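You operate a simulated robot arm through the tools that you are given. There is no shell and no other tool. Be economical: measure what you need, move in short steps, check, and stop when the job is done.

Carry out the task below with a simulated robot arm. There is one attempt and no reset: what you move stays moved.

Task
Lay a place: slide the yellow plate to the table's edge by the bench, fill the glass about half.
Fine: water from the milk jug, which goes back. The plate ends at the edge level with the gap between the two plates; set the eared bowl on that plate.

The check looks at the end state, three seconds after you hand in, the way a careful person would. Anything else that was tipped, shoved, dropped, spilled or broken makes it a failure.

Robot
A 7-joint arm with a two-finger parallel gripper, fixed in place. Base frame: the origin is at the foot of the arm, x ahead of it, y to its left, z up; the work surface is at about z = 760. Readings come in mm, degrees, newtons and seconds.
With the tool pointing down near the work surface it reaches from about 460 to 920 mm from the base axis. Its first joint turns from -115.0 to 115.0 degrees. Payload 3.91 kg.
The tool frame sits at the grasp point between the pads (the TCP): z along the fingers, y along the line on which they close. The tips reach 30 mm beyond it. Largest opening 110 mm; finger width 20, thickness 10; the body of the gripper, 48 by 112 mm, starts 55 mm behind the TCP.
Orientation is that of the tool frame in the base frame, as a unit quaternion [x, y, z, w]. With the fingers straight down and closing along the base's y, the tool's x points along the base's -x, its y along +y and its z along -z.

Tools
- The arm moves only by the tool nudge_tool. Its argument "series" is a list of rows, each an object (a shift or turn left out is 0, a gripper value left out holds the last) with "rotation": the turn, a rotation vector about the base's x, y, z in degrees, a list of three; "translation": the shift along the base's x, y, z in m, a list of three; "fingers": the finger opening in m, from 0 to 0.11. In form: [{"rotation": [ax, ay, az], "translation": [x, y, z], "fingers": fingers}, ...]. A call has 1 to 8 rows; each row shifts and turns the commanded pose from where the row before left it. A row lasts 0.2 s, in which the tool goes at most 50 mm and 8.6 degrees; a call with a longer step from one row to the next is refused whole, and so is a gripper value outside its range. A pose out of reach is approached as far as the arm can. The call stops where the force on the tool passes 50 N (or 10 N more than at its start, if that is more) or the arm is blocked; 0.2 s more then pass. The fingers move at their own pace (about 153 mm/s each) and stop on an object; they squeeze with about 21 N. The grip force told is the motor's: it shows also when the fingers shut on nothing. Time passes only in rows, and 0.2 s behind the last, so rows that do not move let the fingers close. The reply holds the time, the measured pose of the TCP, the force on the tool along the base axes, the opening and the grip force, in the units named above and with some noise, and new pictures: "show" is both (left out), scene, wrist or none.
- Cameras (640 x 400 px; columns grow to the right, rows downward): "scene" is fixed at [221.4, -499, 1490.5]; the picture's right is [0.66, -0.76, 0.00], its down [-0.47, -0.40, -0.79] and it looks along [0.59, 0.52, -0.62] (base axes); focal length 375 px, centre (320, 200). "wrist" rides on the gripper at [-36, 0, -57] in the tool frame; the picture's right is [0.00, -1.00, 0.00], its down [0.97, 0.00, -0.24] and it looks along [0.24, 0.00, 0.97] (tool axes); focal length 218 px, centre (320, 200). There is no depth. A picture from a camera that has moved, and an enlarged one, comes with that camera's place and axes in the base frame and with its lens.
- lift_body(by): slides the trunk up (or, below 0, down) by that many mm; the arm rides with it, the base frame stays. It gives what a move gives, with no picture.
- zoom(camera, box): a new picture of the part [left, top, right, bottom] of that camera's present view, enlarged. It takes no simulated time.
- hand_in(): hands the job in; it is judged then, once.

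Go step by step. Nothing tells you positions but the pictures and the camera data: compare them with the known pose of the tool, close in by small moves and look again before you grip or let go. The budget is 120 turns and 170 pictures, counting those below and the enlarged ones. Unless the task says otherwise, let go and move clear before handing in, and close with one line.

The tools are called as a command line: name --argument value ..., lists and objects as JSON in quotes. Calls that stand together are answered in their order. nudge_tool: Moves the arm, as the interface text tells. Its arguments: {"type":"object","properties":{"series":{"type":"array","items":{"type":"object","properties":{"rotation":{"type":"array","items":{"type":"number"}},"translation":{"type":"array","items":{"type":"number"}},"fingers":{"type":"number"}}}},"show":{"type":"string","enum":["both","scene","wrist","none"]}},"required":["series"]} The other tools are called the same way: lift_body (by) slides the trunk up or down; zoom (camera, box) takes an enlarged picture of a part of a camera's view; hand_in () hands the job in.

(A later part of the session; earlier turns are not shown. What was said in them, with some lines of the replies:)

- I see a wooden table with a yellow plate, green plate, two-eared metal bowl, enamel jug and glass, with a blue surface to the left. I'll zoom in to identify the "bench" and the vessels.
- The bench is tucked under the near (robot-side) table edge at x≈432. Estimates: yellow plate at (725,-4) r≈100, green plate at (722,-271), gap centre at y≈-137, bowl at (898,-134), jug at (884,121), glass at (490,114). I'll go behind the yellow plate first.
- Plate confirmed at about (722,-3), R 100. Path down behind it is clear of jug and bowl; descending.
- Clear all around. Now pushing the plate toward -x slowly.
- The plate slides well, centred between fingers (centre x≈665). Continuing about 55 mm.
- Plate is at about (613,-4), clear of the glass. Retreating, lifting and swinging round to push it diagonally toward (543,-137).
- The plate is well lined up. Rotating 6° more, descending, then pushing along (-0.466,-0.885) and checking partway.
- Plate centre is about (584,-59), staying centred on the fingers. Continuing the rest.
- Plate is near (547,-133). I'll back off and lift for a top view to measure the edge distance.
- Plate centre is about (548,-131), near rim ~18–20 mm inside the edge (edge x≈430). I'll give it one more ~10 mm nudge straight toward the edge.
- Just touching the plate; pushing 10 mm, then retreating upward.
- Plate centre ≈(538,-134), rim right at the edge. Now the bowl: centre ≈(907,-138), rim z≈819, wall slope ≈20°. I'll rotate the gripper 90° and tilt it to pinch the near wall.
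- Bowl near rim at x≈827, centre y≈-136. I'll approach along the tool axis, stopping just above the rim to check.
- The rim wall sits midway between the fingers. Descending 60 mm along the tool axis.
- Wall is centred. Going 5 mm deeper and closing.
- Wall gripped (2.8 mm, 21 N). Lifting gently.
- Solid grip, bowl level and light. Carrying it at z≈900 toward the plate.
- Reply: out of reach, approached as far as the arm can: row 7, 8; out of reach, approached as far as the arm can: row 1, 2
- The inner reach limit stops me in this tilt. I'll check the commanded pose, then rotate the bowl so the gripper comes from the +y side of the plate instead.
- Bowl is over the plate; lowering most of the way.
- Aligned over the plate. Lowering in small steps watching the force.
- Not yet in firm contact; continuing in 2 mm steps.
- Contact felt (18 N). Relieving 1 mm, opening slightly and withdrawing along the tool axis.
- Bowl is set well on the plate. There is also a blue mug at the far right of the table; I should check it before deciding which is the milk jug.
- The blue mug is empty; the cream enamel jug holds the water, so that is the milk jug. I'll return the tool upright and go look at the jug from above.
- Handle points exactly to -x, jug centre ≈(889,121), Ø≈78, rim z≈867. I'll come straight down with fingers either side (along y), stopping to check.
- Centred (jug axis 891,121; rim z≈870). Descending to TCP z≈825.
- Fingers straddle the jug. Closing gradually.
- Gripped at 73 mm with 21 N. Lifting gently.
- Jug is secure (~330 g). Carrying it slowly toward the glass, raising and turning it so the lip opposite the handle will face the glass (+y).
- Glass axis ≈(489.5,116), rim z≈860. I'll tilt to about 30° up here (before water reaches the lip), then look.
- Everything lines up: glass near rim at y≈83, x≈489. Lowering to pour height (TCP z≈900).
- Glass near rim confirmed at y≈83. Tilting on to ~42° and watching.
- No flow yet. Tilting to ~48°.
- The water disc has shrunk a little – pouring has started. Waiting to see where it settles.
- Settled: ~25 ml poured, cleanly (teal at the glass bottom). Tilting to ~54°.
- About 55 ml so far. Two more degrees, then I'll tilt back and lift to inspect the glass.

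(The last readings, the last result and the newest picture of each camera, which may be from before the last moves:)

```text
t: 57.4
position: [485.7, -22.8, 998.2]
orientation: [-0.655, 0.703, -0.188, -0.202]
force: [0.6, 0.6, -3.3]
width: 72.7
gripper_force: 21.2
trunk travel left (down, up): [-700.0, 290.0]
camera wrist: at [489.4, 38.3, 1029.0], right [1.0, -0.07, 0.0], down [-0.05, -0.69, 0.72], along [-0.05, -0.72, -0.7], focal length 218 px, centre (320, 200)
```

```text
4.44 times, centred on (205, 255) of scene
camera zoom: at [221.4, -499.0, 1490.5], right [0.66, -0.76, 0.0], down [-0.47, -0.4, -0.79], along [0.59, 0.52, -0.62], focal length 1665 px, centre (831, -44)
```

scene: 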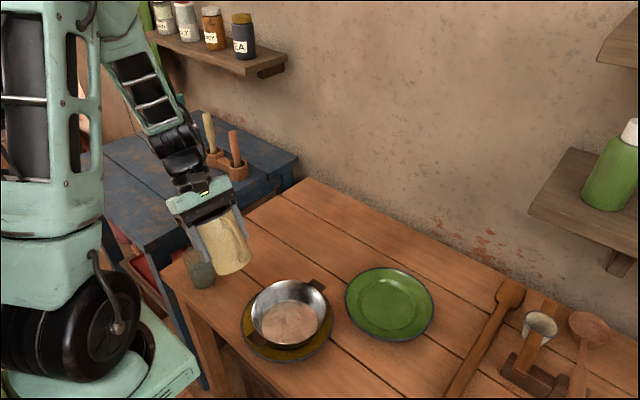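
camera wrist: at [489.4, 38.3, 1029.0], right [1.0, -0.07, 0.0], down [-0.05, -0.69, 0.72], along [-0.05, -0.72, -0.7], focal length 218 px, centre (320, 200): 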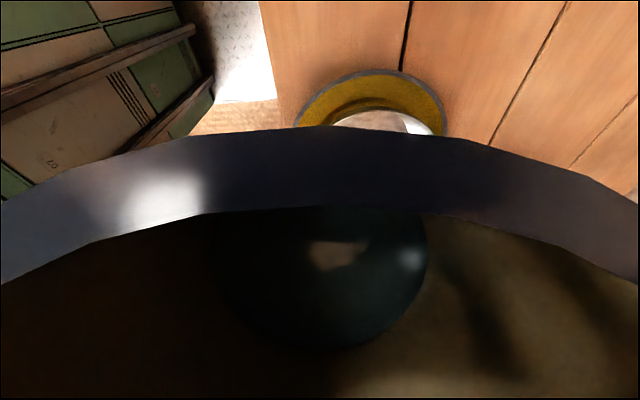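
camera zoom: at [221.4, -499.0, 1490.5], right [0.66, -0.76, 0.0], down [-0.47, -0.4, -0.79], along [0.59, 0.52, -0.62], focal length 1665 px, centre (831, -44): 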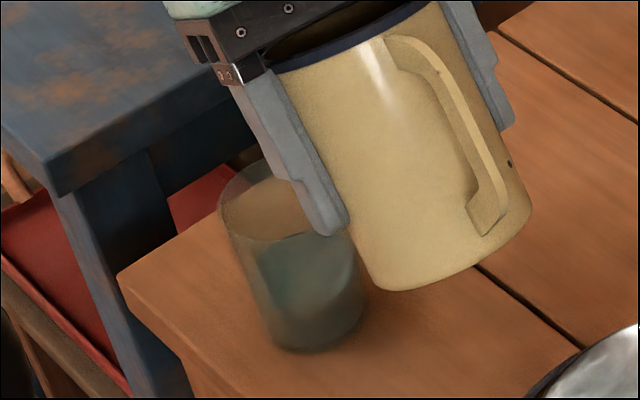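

Water is clearly visible in the glass. Moving the jug aside and upright for a proper view of the level.

nudge_tool --series '[{"rotation": [6, -0.42, 0], "translation": [0.015, 0, 0.005]}, {"rotation": [8, -0.5, 0], "translation": [0.025, 0, 0.005]}, {"rotation": [8, -0.5, 0], "translation": [0.03, 0, 0.005]}, {"rotation": [8, -0.5, 0], "translation": [0.03, 0, 0]}, {"rotation": [2, -0.2, 0], "translation": [0.03, 0, 0]}, {"translation": [0.03, 0, 0]}, {"translation": [0.02, 0, 0]}, {"translation": [0.01, 0, 0]}]'

zoom --camera "scene" --box '[160, 220, 250, 300]'

```text
t: 59.2
position: [676.1, -23.1, 1014.4]
orientation: [-0.682, 0.731, 0.001, -0.002]
force: [-0.5, -0.1, -3.1]
width: 72.8
gripper_force: 21.1
trunk travel left (down, up): [-700.0, 290.0]
camera wrist: at [678.0, 13.6, 1071.7], right [1.0, -0.07, 0.0], down [-0.07, -0.97, 0.24], along [-0.02, -0.24, -0.97], focal length 218 px, centre (320, 200)
```

scene: 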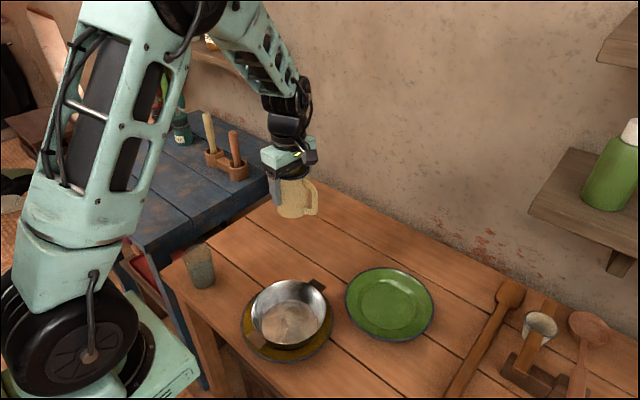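
wrist: 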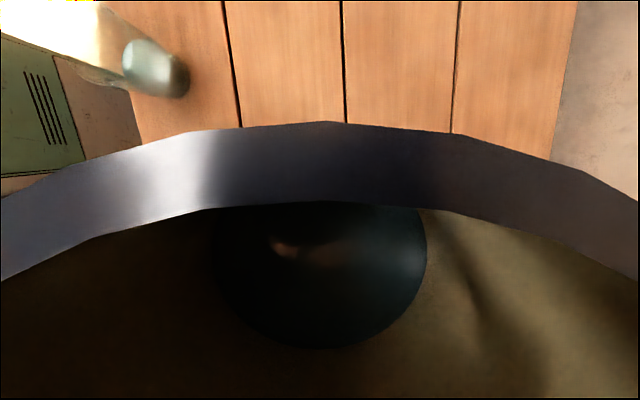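

```text
5.00 times, centred on (205, 260) of scene
camera zoom: at [221.4, -499.0, 1490.5], right [0.66, -0.76, 0.0], down [-0.47, -0.4, -0.79], along [0.59, 0.52, -0.62], focal length 1874 px, centre (895, -100)
```

zoom: 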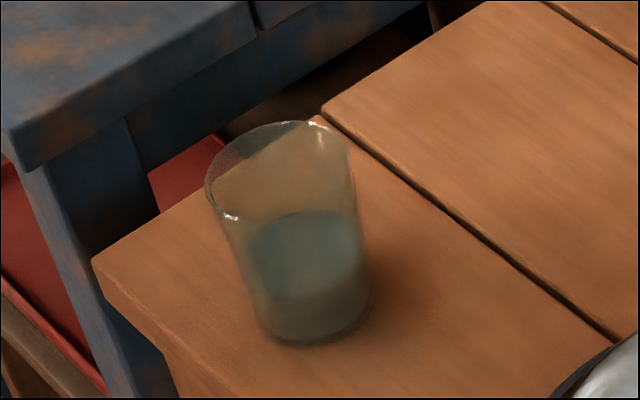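

The glass is about 40% full by height (~73 ml), no spill. A bit more is needed: tilt to ~58.5° should give about half. Going back.

nudge_tool --series '[{"translation": [-0.01, 0, 0]}, {"translation": [-0.02, 0, 0]}, {"translation": [-0.03, 0, 0]}, {"rotation": [-2, 0.2, 0], "translation": [-0.03, 0, 0]}, {"rotation": [-8, 0.5, 0], "translation": [-0.03, 0, 0]}, {"rotation": [-8, 0.5, 0], "translation": [-0.03, 0, -0.005]}, {"rotation": [-8, 0.5, 0], "translation": [-0.025, 0, -0.005]}, {"rotation": [-6, 0.42, 0], "translation": [-0.015, 0, -0.005]}]' --show "none"

nudge_tool --series '[{"translation": [0, 0.01, 0]}, {"translation": [0, 0.02, -0.01]}, {"translation": [0, 0.02, -0.02]}, {"translation": [0, 0.01, -0.025]}, {"rotation": [-6, 0.42, 0], "translation": [0, 0.004, -0.02]}, {"rotation": [-6, 0.42, 0], "translation": [0, 0.002, -0.015]}, {"rotation": [-3, 0.21, 0], "translation": [0, 0, -0.005]}, {}]' --show "wrist"

```text
t: 61.0
position: [485.1, -23.3, 997.8]
orientation: [-0.655, 0.703, -0.189, -0.203]
force: [-0.3, -0.6, -3.2]
width: 72.5
gripper_force: 20.8
trunk travel left (down, up): [-700.0, 290.0]
```

```text
t: 62.8
position: [485.8, 43.8, 905.4]
orientation: [-0.625, 0.671, -0.273, -0.293]
force: [-0.1, -0.8, -3.2]
width: 72.7
gripper_force: 21.6
trunk travel left (down, up): [-700.0, 290.0]
camera wrist: at [489.9, 109.6, 917.4], right [1.0, -0.07, 0.0], down [-0.03, -0.48, 0.88], along [-0.06, -0.87, -0.48], focal length 218 px, centre (320, 200)
```

wrist: 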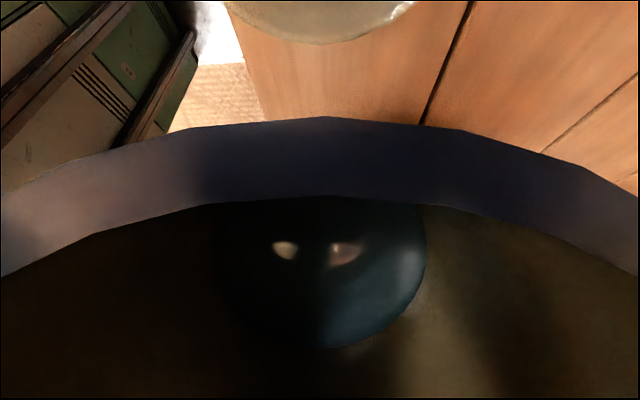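

Back at the glass at ~47°. Tilting on in small steps, using the water disc width as gauge (target ≈195 px).

nudge_tool --series '[{"rotation": [-4, 0.28, 0]}, {"rotation": [-4, 0.28, 0]}, {"rotation": [-2, 0.14, 0]}, {}, {}]' --show "wrist"

```text
t: 64.0
position: [484.5, 43.0, 905.0]
orientation: [-0.599, 0.642, -0.326, -0.35]
force: [0.1, 0.3, -4.3]
width: 72.5
gripper_force: 21.3
trunk travel left (down, up): [-700.0, 290.0]
camera wrist: at [489.8, 110.6, 905.5], right [1.0, -0.07, 0.0], down [-0.02, -0.32, 0.95], along [-0.07, -0.94, -0.32], focal length 218 px, centre (320, 200)
```

wrist: 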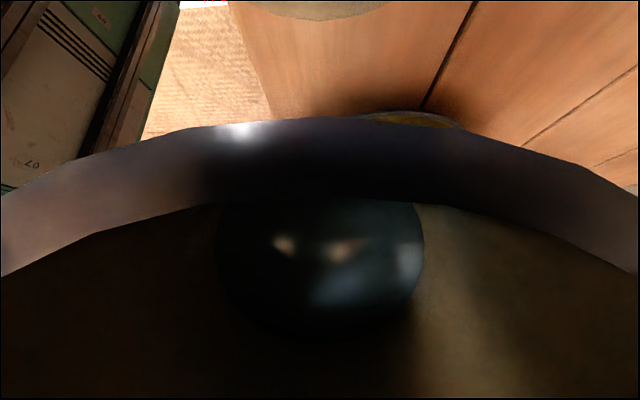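

nudge_tool --series '[{"rotation": [-2, 0.14, 0]}, {}, {}, {}]' --show "wrist"

```text
t: 65.0
position: [486.5, 42.9, 903.5]
orientation: [-0.593, 0.636, -0.337, -0.361]
force: [-0.7, 0.2, -3.1]
width: 72.4
gripper_force: 20.7
trunk travel left (down, up): [-700.0, 290.0]
camera wrist: at [489.7, 110.6, 902.8], right [1.0, -0.07, 0.0], down [-0.02, -0.29, 0.96], along [-0.07, -0.95, -0.29], focal length 218 px, centre (320, 200)
```

wrist: 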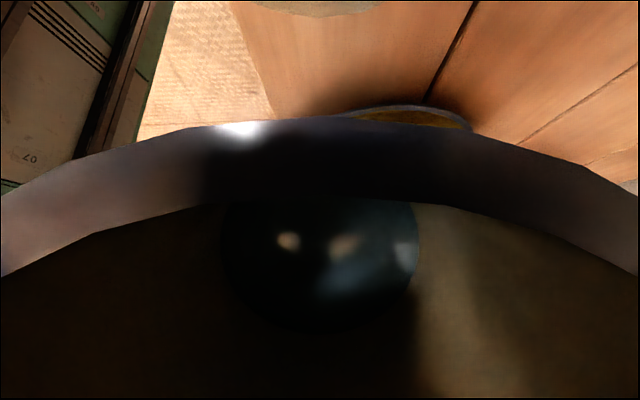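

Disc width ≈196 px – about 95 ml poured in total. Tilting back and moving aside to check.

nudge_tool --series '[{"rotation": [4, -0.28, 0]}, {"rotation": [7, -0.49, 0], "translation": [0, 0, 0.005]}, {"rotation": [8, -0.56, 0], "translation": [0, -0.002, 0.015]}, {"rotation": [8, -0.56, 0], "translation": [0.0, -0.004, 0.02]}, {"translation": [0, -0.01, 0.025]}, {"translation": [0, -0.02, 0.02]}, {"translation": [0, -0.02, 0.01]}, {"translation": [0, -0.01, 0]}]' --show "none"

nudge_tool --series '[{"rotation": [6, -0.42, 0], "translation": [0.015, 0, 0.005]}, {"rotation": [8, -0.5, 0], "translation": [0.025, 0, 0.005]}, {"rotation": [8, -0.5, 0], "translation": [0.03, 0, 0.005]}, {"rotation": [8, -0.5, 0], "translation": [0.03, 0, 0]}, {"rotation": [2, -0.2, 0], "translation": [0.03, 0, 0]}, {"translation": [0.03, 0, 0]}, {"translation": [0.02, 0, 0]}, {"translation": [0.01, 0, 0]}]'

zoom --camera "scene" --box '[160, 220, 250, 300]'

zoom --camera "scene" --box '[250, 140, 350, 230]'

```text
t: 66.8
position: [485.7, -22.3, 999.0]
orientation: [-0.655, 0.703, -0.188, -0.202]
force: [-0.4, 0.1, -3.3]
width: 72.8
gripper_force: 21.0
trunk travel left (down, up): [-700.0, 290.0]
```

```text
t: 68.6
position: [675.4, -21.2, 1015.0]
orientation: [-0.683, 0.731, 0.001, -0.001]
force: [-0.2, 0.3, -2.4]
width: 72.5
gripper_force: 21.2
trunk travel left (down, up): [-700.0, 290.0]
camera wrist: at [678.2, 13.5, 1071.6], right [1.0, -0.07, 0.0], down [-0.07, -0.97, 0.24], along [-0.02, -0.24, -0.97], focal length 218 px, centre (320, 200)
```

scene: 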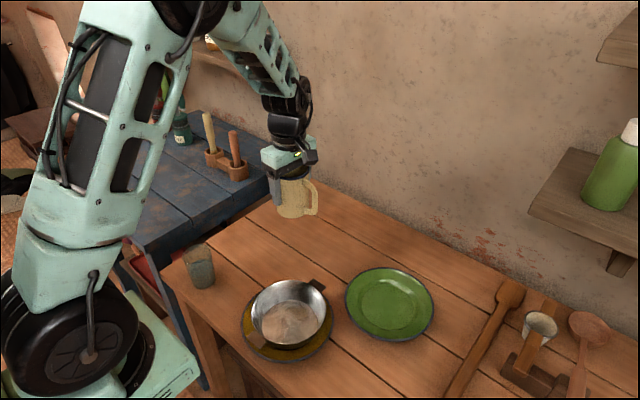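
wrist: 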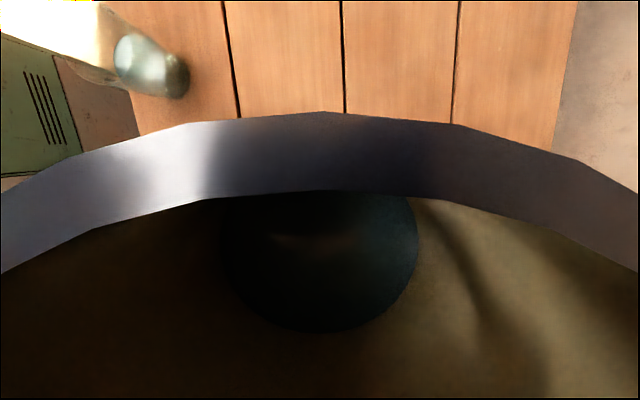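

```text
5.00 times, centred on (205, 260) of scene
camera zoom: at [221.4, -499.0, 1490.5], right [0.66, -0.76, 0.0], down [-0.47, -0.4, -0.79], along [0.59, 0.52, -0.62], focal length 1874 px, centre (895, -100)
```

zoom: 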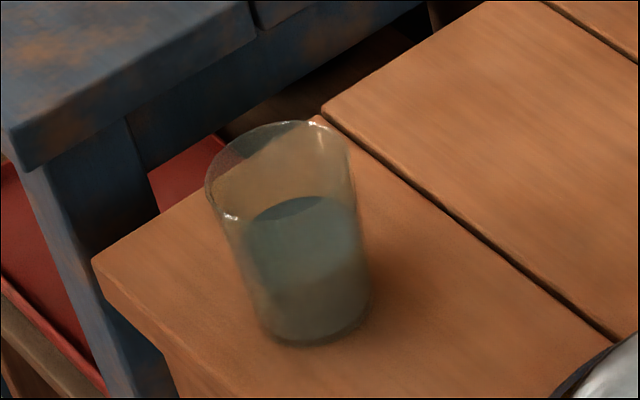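

```text
4.44 times, centred on (300, 185) of scene
camera zoom: at [221.4, -499.0, 1490.5], right [0.66, -0.76, 0.0], down [-0.47, -0.4, -0.79], along [0.59, 0.52, -0.62], focal length 1665 px, centre (409, 267)
```

zoom: 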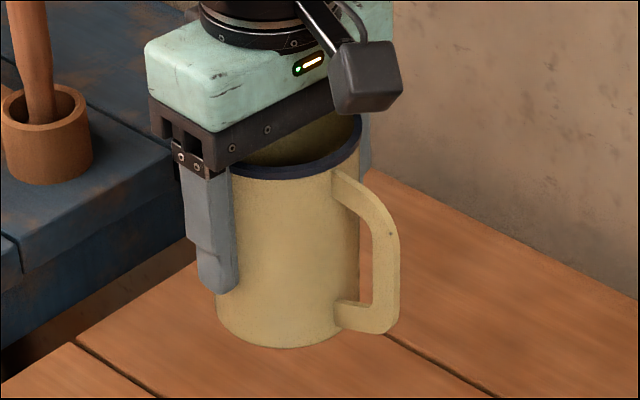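

The glass is half full and nothing spilled. Returning the jug: moving back over its original spot and undoing the 86° turn.

nudge_tool --series '[{"translation": [0.006, 0.004, 0], "rotation": [0, 0, -3]}, {"translation": [0.012, 0.008, 0], "rotation": [0, 0, -5]}, {"translation": [0.016, 0.011, 0], "rotation": [0, 0, -6]}, {"translation": [0.016, 0.011, 0], "rotation": [0, 0, -6]}, {"translation": [0.016, 0.011, 0], "rotation": [0, 0, -6]}, {"translation": [0.016, 0.011, 0], "rotation": [0, 0, -6]}, {"translation": [0.016, 0.011, 0], "rotation": [0, 0, -6]}, {"translation": [0.016, 0.011, 0], "rotation": [0, 0, -6]}]' --show "none"

nudge_tool --series '[{"translation": [0.016, 0.011, -0.01], "rotation": [0, 0, -6]}, {"translation": [0.016, 0.011, -0.02], "rotation": [0, 0, -6]}, {"translation": [0.016, 0.011, -0.02], "rotation": [0, 0, -6]}, {"translation": [0.016, 0.011, -0.02], "rotation": [0, 0, -6]}, {"translation": [0.014, 0.009, -0.02], "rotation": [0, 0, -6]}, {"translation": [0.012, 0.008, -0.014], "rotation": [0, 0, -6]}, {"translation": [0.008, 0.005, -0.01], "rotation": [0, 0, -4]}, {"translation": [0.003, 0.001, -0.004], "rotation": [0, 0, -2]}]'

zoom --camera "scene" --box '[270, 130, 370, 225]'

```text
t: 70.4
position: [789.6, 54.9, 1014.0]
orientation: [-0.358, 0.934, 0.002, -0.001]
force: [0.8, -0.6, -2.9]
width: 72.5
gripper_force: 21.6
trunk travel left (down, up): [-700.0, 290.0]
```

```text
t: 72.2
position: [891.0, 122.6, 895.8]
orientation: [-0.001, 1.0, 0.001, 0.0]
force: [0.2, 0.4, -3.0]
width: 72.6
gripper_force: 21.0
trunk travel left (down, up): [-700.0, 290.0]
camera wrist: at [925.8, 122.2, 953.7], right [0.0, -1.0, 0.0], down [-0.97, 0.0, 0.24], along [-0.24, 0.0, -0.97], focal length 218 px, centre (320, 200)
```

scene: 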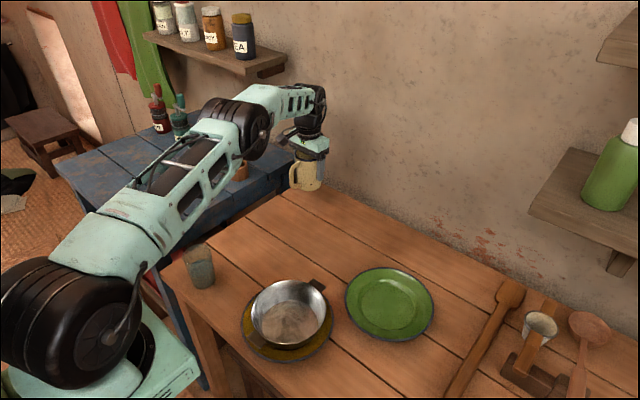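
wrist: 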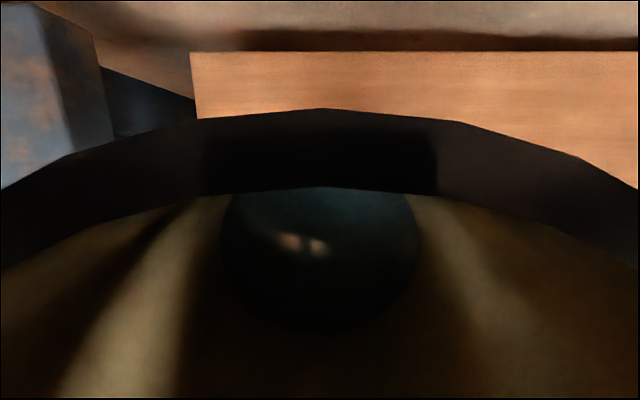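

```text
4.21 times, centred on (320, 178) of scene
camera zoom: at [221.4, -499.0, 1490.5], right [0.66, -0.76, 0.0], down [-0.47, -0.4, -0.79], along [0.59, 0.52, -0.62], focal length 1578 px, centre (320, 295)
```

zoom: 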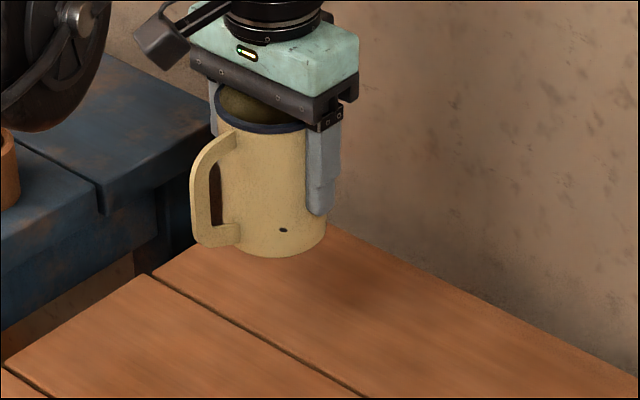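

Over its original place. Lowering slowly.

nudge_tool --series '[{"translation": [0, -0.001, -0.01]}, {"translation": [0, 0, -0.018]}, {"translation": [0, 0, -0.018]}, {"translation": [0, 0, -0.012]}, {"translation": [0, 0, -0.006]}, {}]' --show "none"

nudge_tool --series '[{"translation": [0, 0, -0.003]}, {}]' --show "none"

nudge_tool --series '[{"translation": [0, 0, -0.002]}, {}]' --show "scene"

zoom --camera "scene" --box '[270, 130, 370, 225]'

```text
t: 73.6
position: [890.1, 121.4, 832.1]
orientation: [0.0, 1.0, 0.0, -0.001]
force: [-0.3, 0.2, -2.6]
width: 72.5
gripper_force: 21.5
trunk travel left (down, up): [-700.0, 290.0]
```

```text
t: 74.2
position: [891.4, 121.1, 828.9]
orientation: [0.0, 1.0, 0.001, -0.001]
force: [-0.1, -0.4, -3.1]
width: 72.6
gripper_force: 21.2
trunk travel left (down, up): [-700.0, 290.0]
```

```text
t: 74.8
position: [890.7, 122.2, 826.2]
orientation: [0.0, 1.0, 0.001, 0.0]
force: [-0.8, -0.4, -2.9]
width: 72.6
gripper_force: 20.8
trunk travel left (down, up): [-700.0, 290.0]
```

scene: 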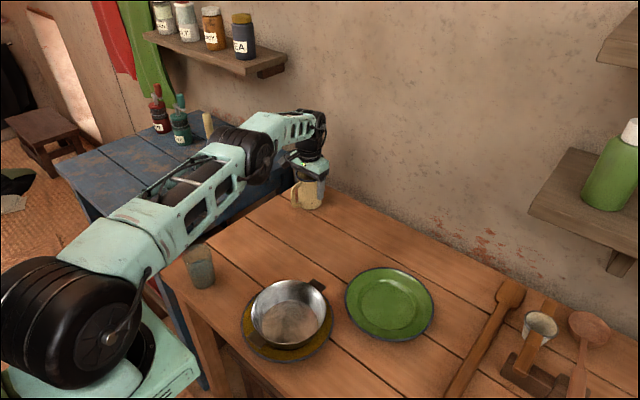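

```text
4.21 times, centred on (320, 178) of scene
camera zoom: at [221.4, -499.0, 1490.5], right [0.66, -0.76, 0.0], down [-0.47, -0.4, -0.79], along [0.59, 0.52, -0.62], focal length 1578 px, centre (320, 295)
```

zoom: 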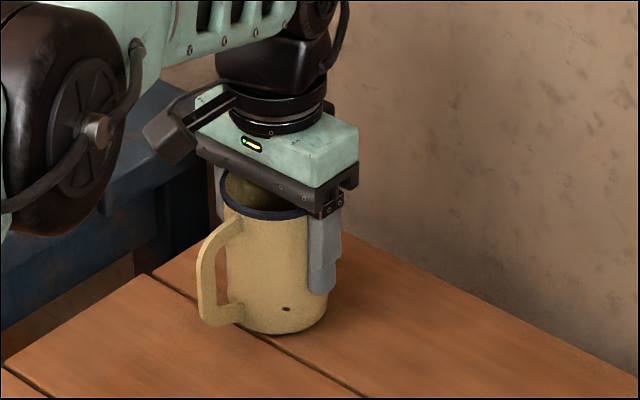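

Not touching yet; continuing in small steps.

nudge_tool --series '[{"translation": [0, -0.0005, -0.002]}, {}]' --show "none"

nudge_tool --series '[{"translation": [0, 0, -0.0015]}, {}]' --show "none"

```text
t: 75.4
position: [891.0, 120.8, 825.3]
orientation: [-0.001, 1.0, 0.002, 0.0]
force: [-1.1, 0.9, 3.2]
width: 72.6
gripper_force: 21.0
trunk travel left (down, up): [-700.0, 290.0]
```

```text
t: 76.0
position: [890.9, 120.4, 824.2]
orientation: [0.0, 1.0, 0.002, 0.002]
force: [0.6, 2.6, 13.5]
width: 72.5
gripper_force: 21.0
trunk travel left (down, up): [-700.0, 290.0]
```

In contact with the table. Opening gently, then rising straight up.

nudge_tool --series '[{"translation": [0, 0, 0.0005], "fingers": 0.076}, {"fingers": 0.082}, {"fingers": 0.095}, {"fingers": 0.11}, {}]' --show "scene"

zoom --camera "scene" --box '[270, 130, 370, 225]'

```text
t: 77.2
position: [890.6, 120.7, 824.3]
orientation: [0.0, 1.0, 0.001, 0.0]
force: [0.4, 0.2, -1.1]
width: 110.1
gripper_force: 0.0
trunk travel left (down, up): [-700.0, 290.0]
```

scene: 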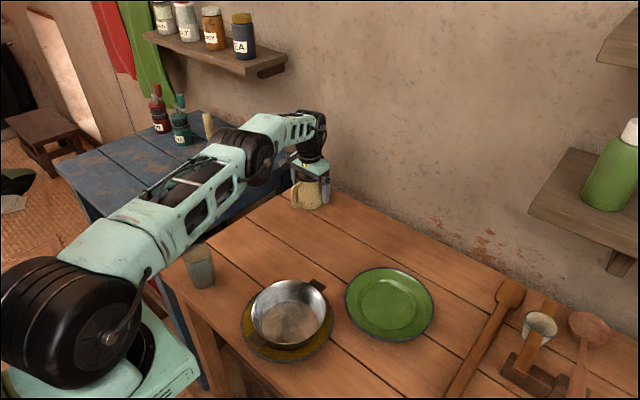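

```text
4.21 times, centred on (320, 178) of scene
camera zoom: at [221.4, -499.0, 1490.5], right [0.66, -0.76, 0.0], down [-0.47, -0.4, -0.79], along [0.59, 0.52, -0.62], focal length 1578 px, centre (320, 295)
```

zoom: 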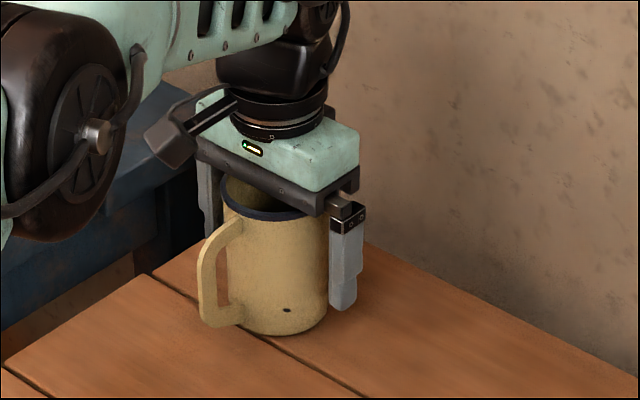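

Jug stands free. Rising clear and taking a final overview.

nudge_tool --series '[{"translation": [0, 0, 0.015]}, {"translation": [0, 0, 0.03]}, {"translation": [0, 0, 0.045]}, {"translation": [0, 0, 0.048]}, {"translation": [-0.02, 0, 0.045]}, {"translation": [-0.03, 0, 0.04]}, {"translation": [-0.045, 0, 0.02]}, {"translation": [-0.045, 0, 0.02]}]'

zoom --camera "scene" --box '[150, 150, 450, 380]'

zoom --camera "scene" --box '[270, 150, 350, 225]'

```text
t: 79.0
position: [750.7, 122.0, 1085.6]
orientation: [0.0, 1.0, 0.001, -0.001]
force: [0.2, -0.1, -0.8]
width: 110.2
gripper_force: 0.1
trunk travel left (down, up): [-700.0, 290.0]
camera wrist: at [787.5, 121.8, 1143.5], right [0.0, -1.0, 0.0], down [-0.97, 0.0, 0.24], along [-0.24, 0.0, -0.97], focal length 218 px, centre (320, 200)
```

scene: 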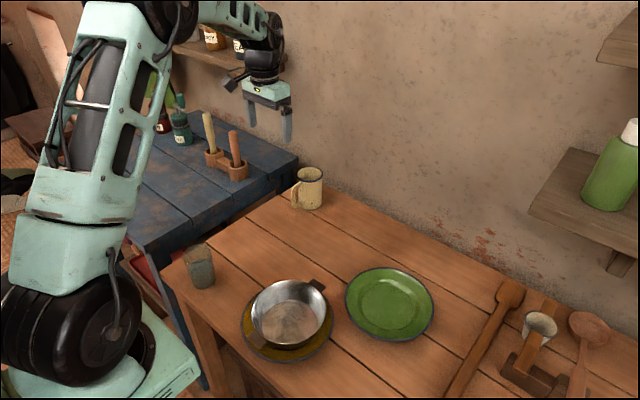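
wrist: 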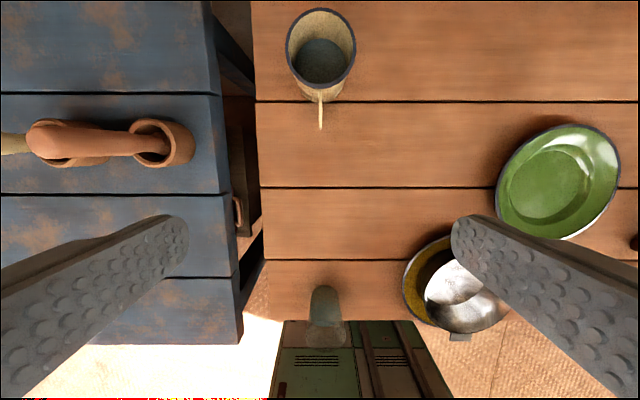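

```text
1.74 times, centred on (300, 265) of scene
camera zoom: at [221.4, -499.0, 1490.5], right [0.66, -0.76, 0.0], down [-0.47, -0.4, -0.79], along [0.59, 0.52, -0.62], focal length 652 px, centre (355, 87)
```

zoom: 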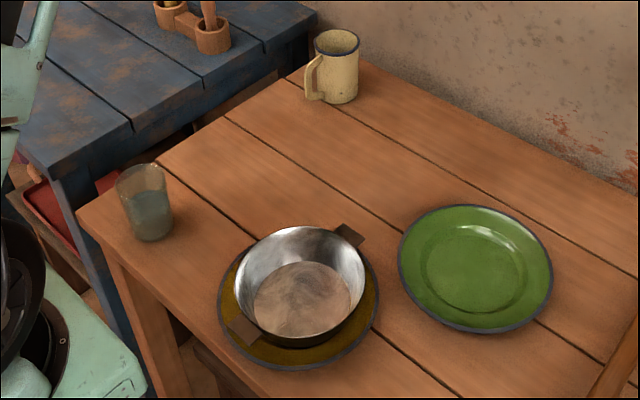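

```text
5.33 times, centred on (310, 188) of scene
camera zoom: at [221.4, -499.0, 1490.5], right [0.66, -0.76, 0.0], down [-0.47, -0.4, -0.79], along [0.59, 0.52, -0.62], focal length 1998 px, centre (373, 267)
```

zoom: 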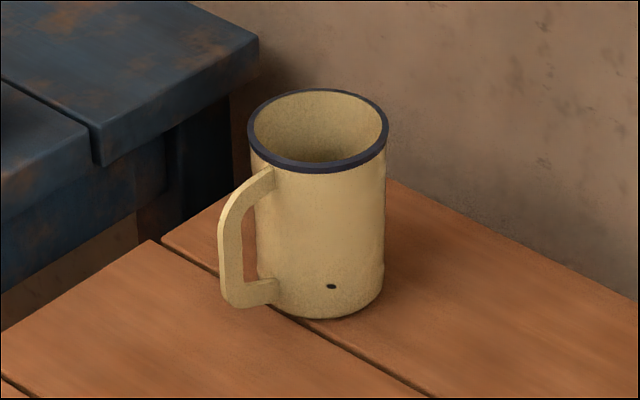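

Everything is in place: plate at the near edge level with the gap, bowl on it, glass half full, jug back on its spot, table dry and gripper clear. Handing in.

hand_in

```text
The job is handed in.
```

The place is laid: the yellow plate is at the bench-side edge, level with the gap between the plates, with the eared bowl on it; the glass is about half full, and the milk jug is back in its place.
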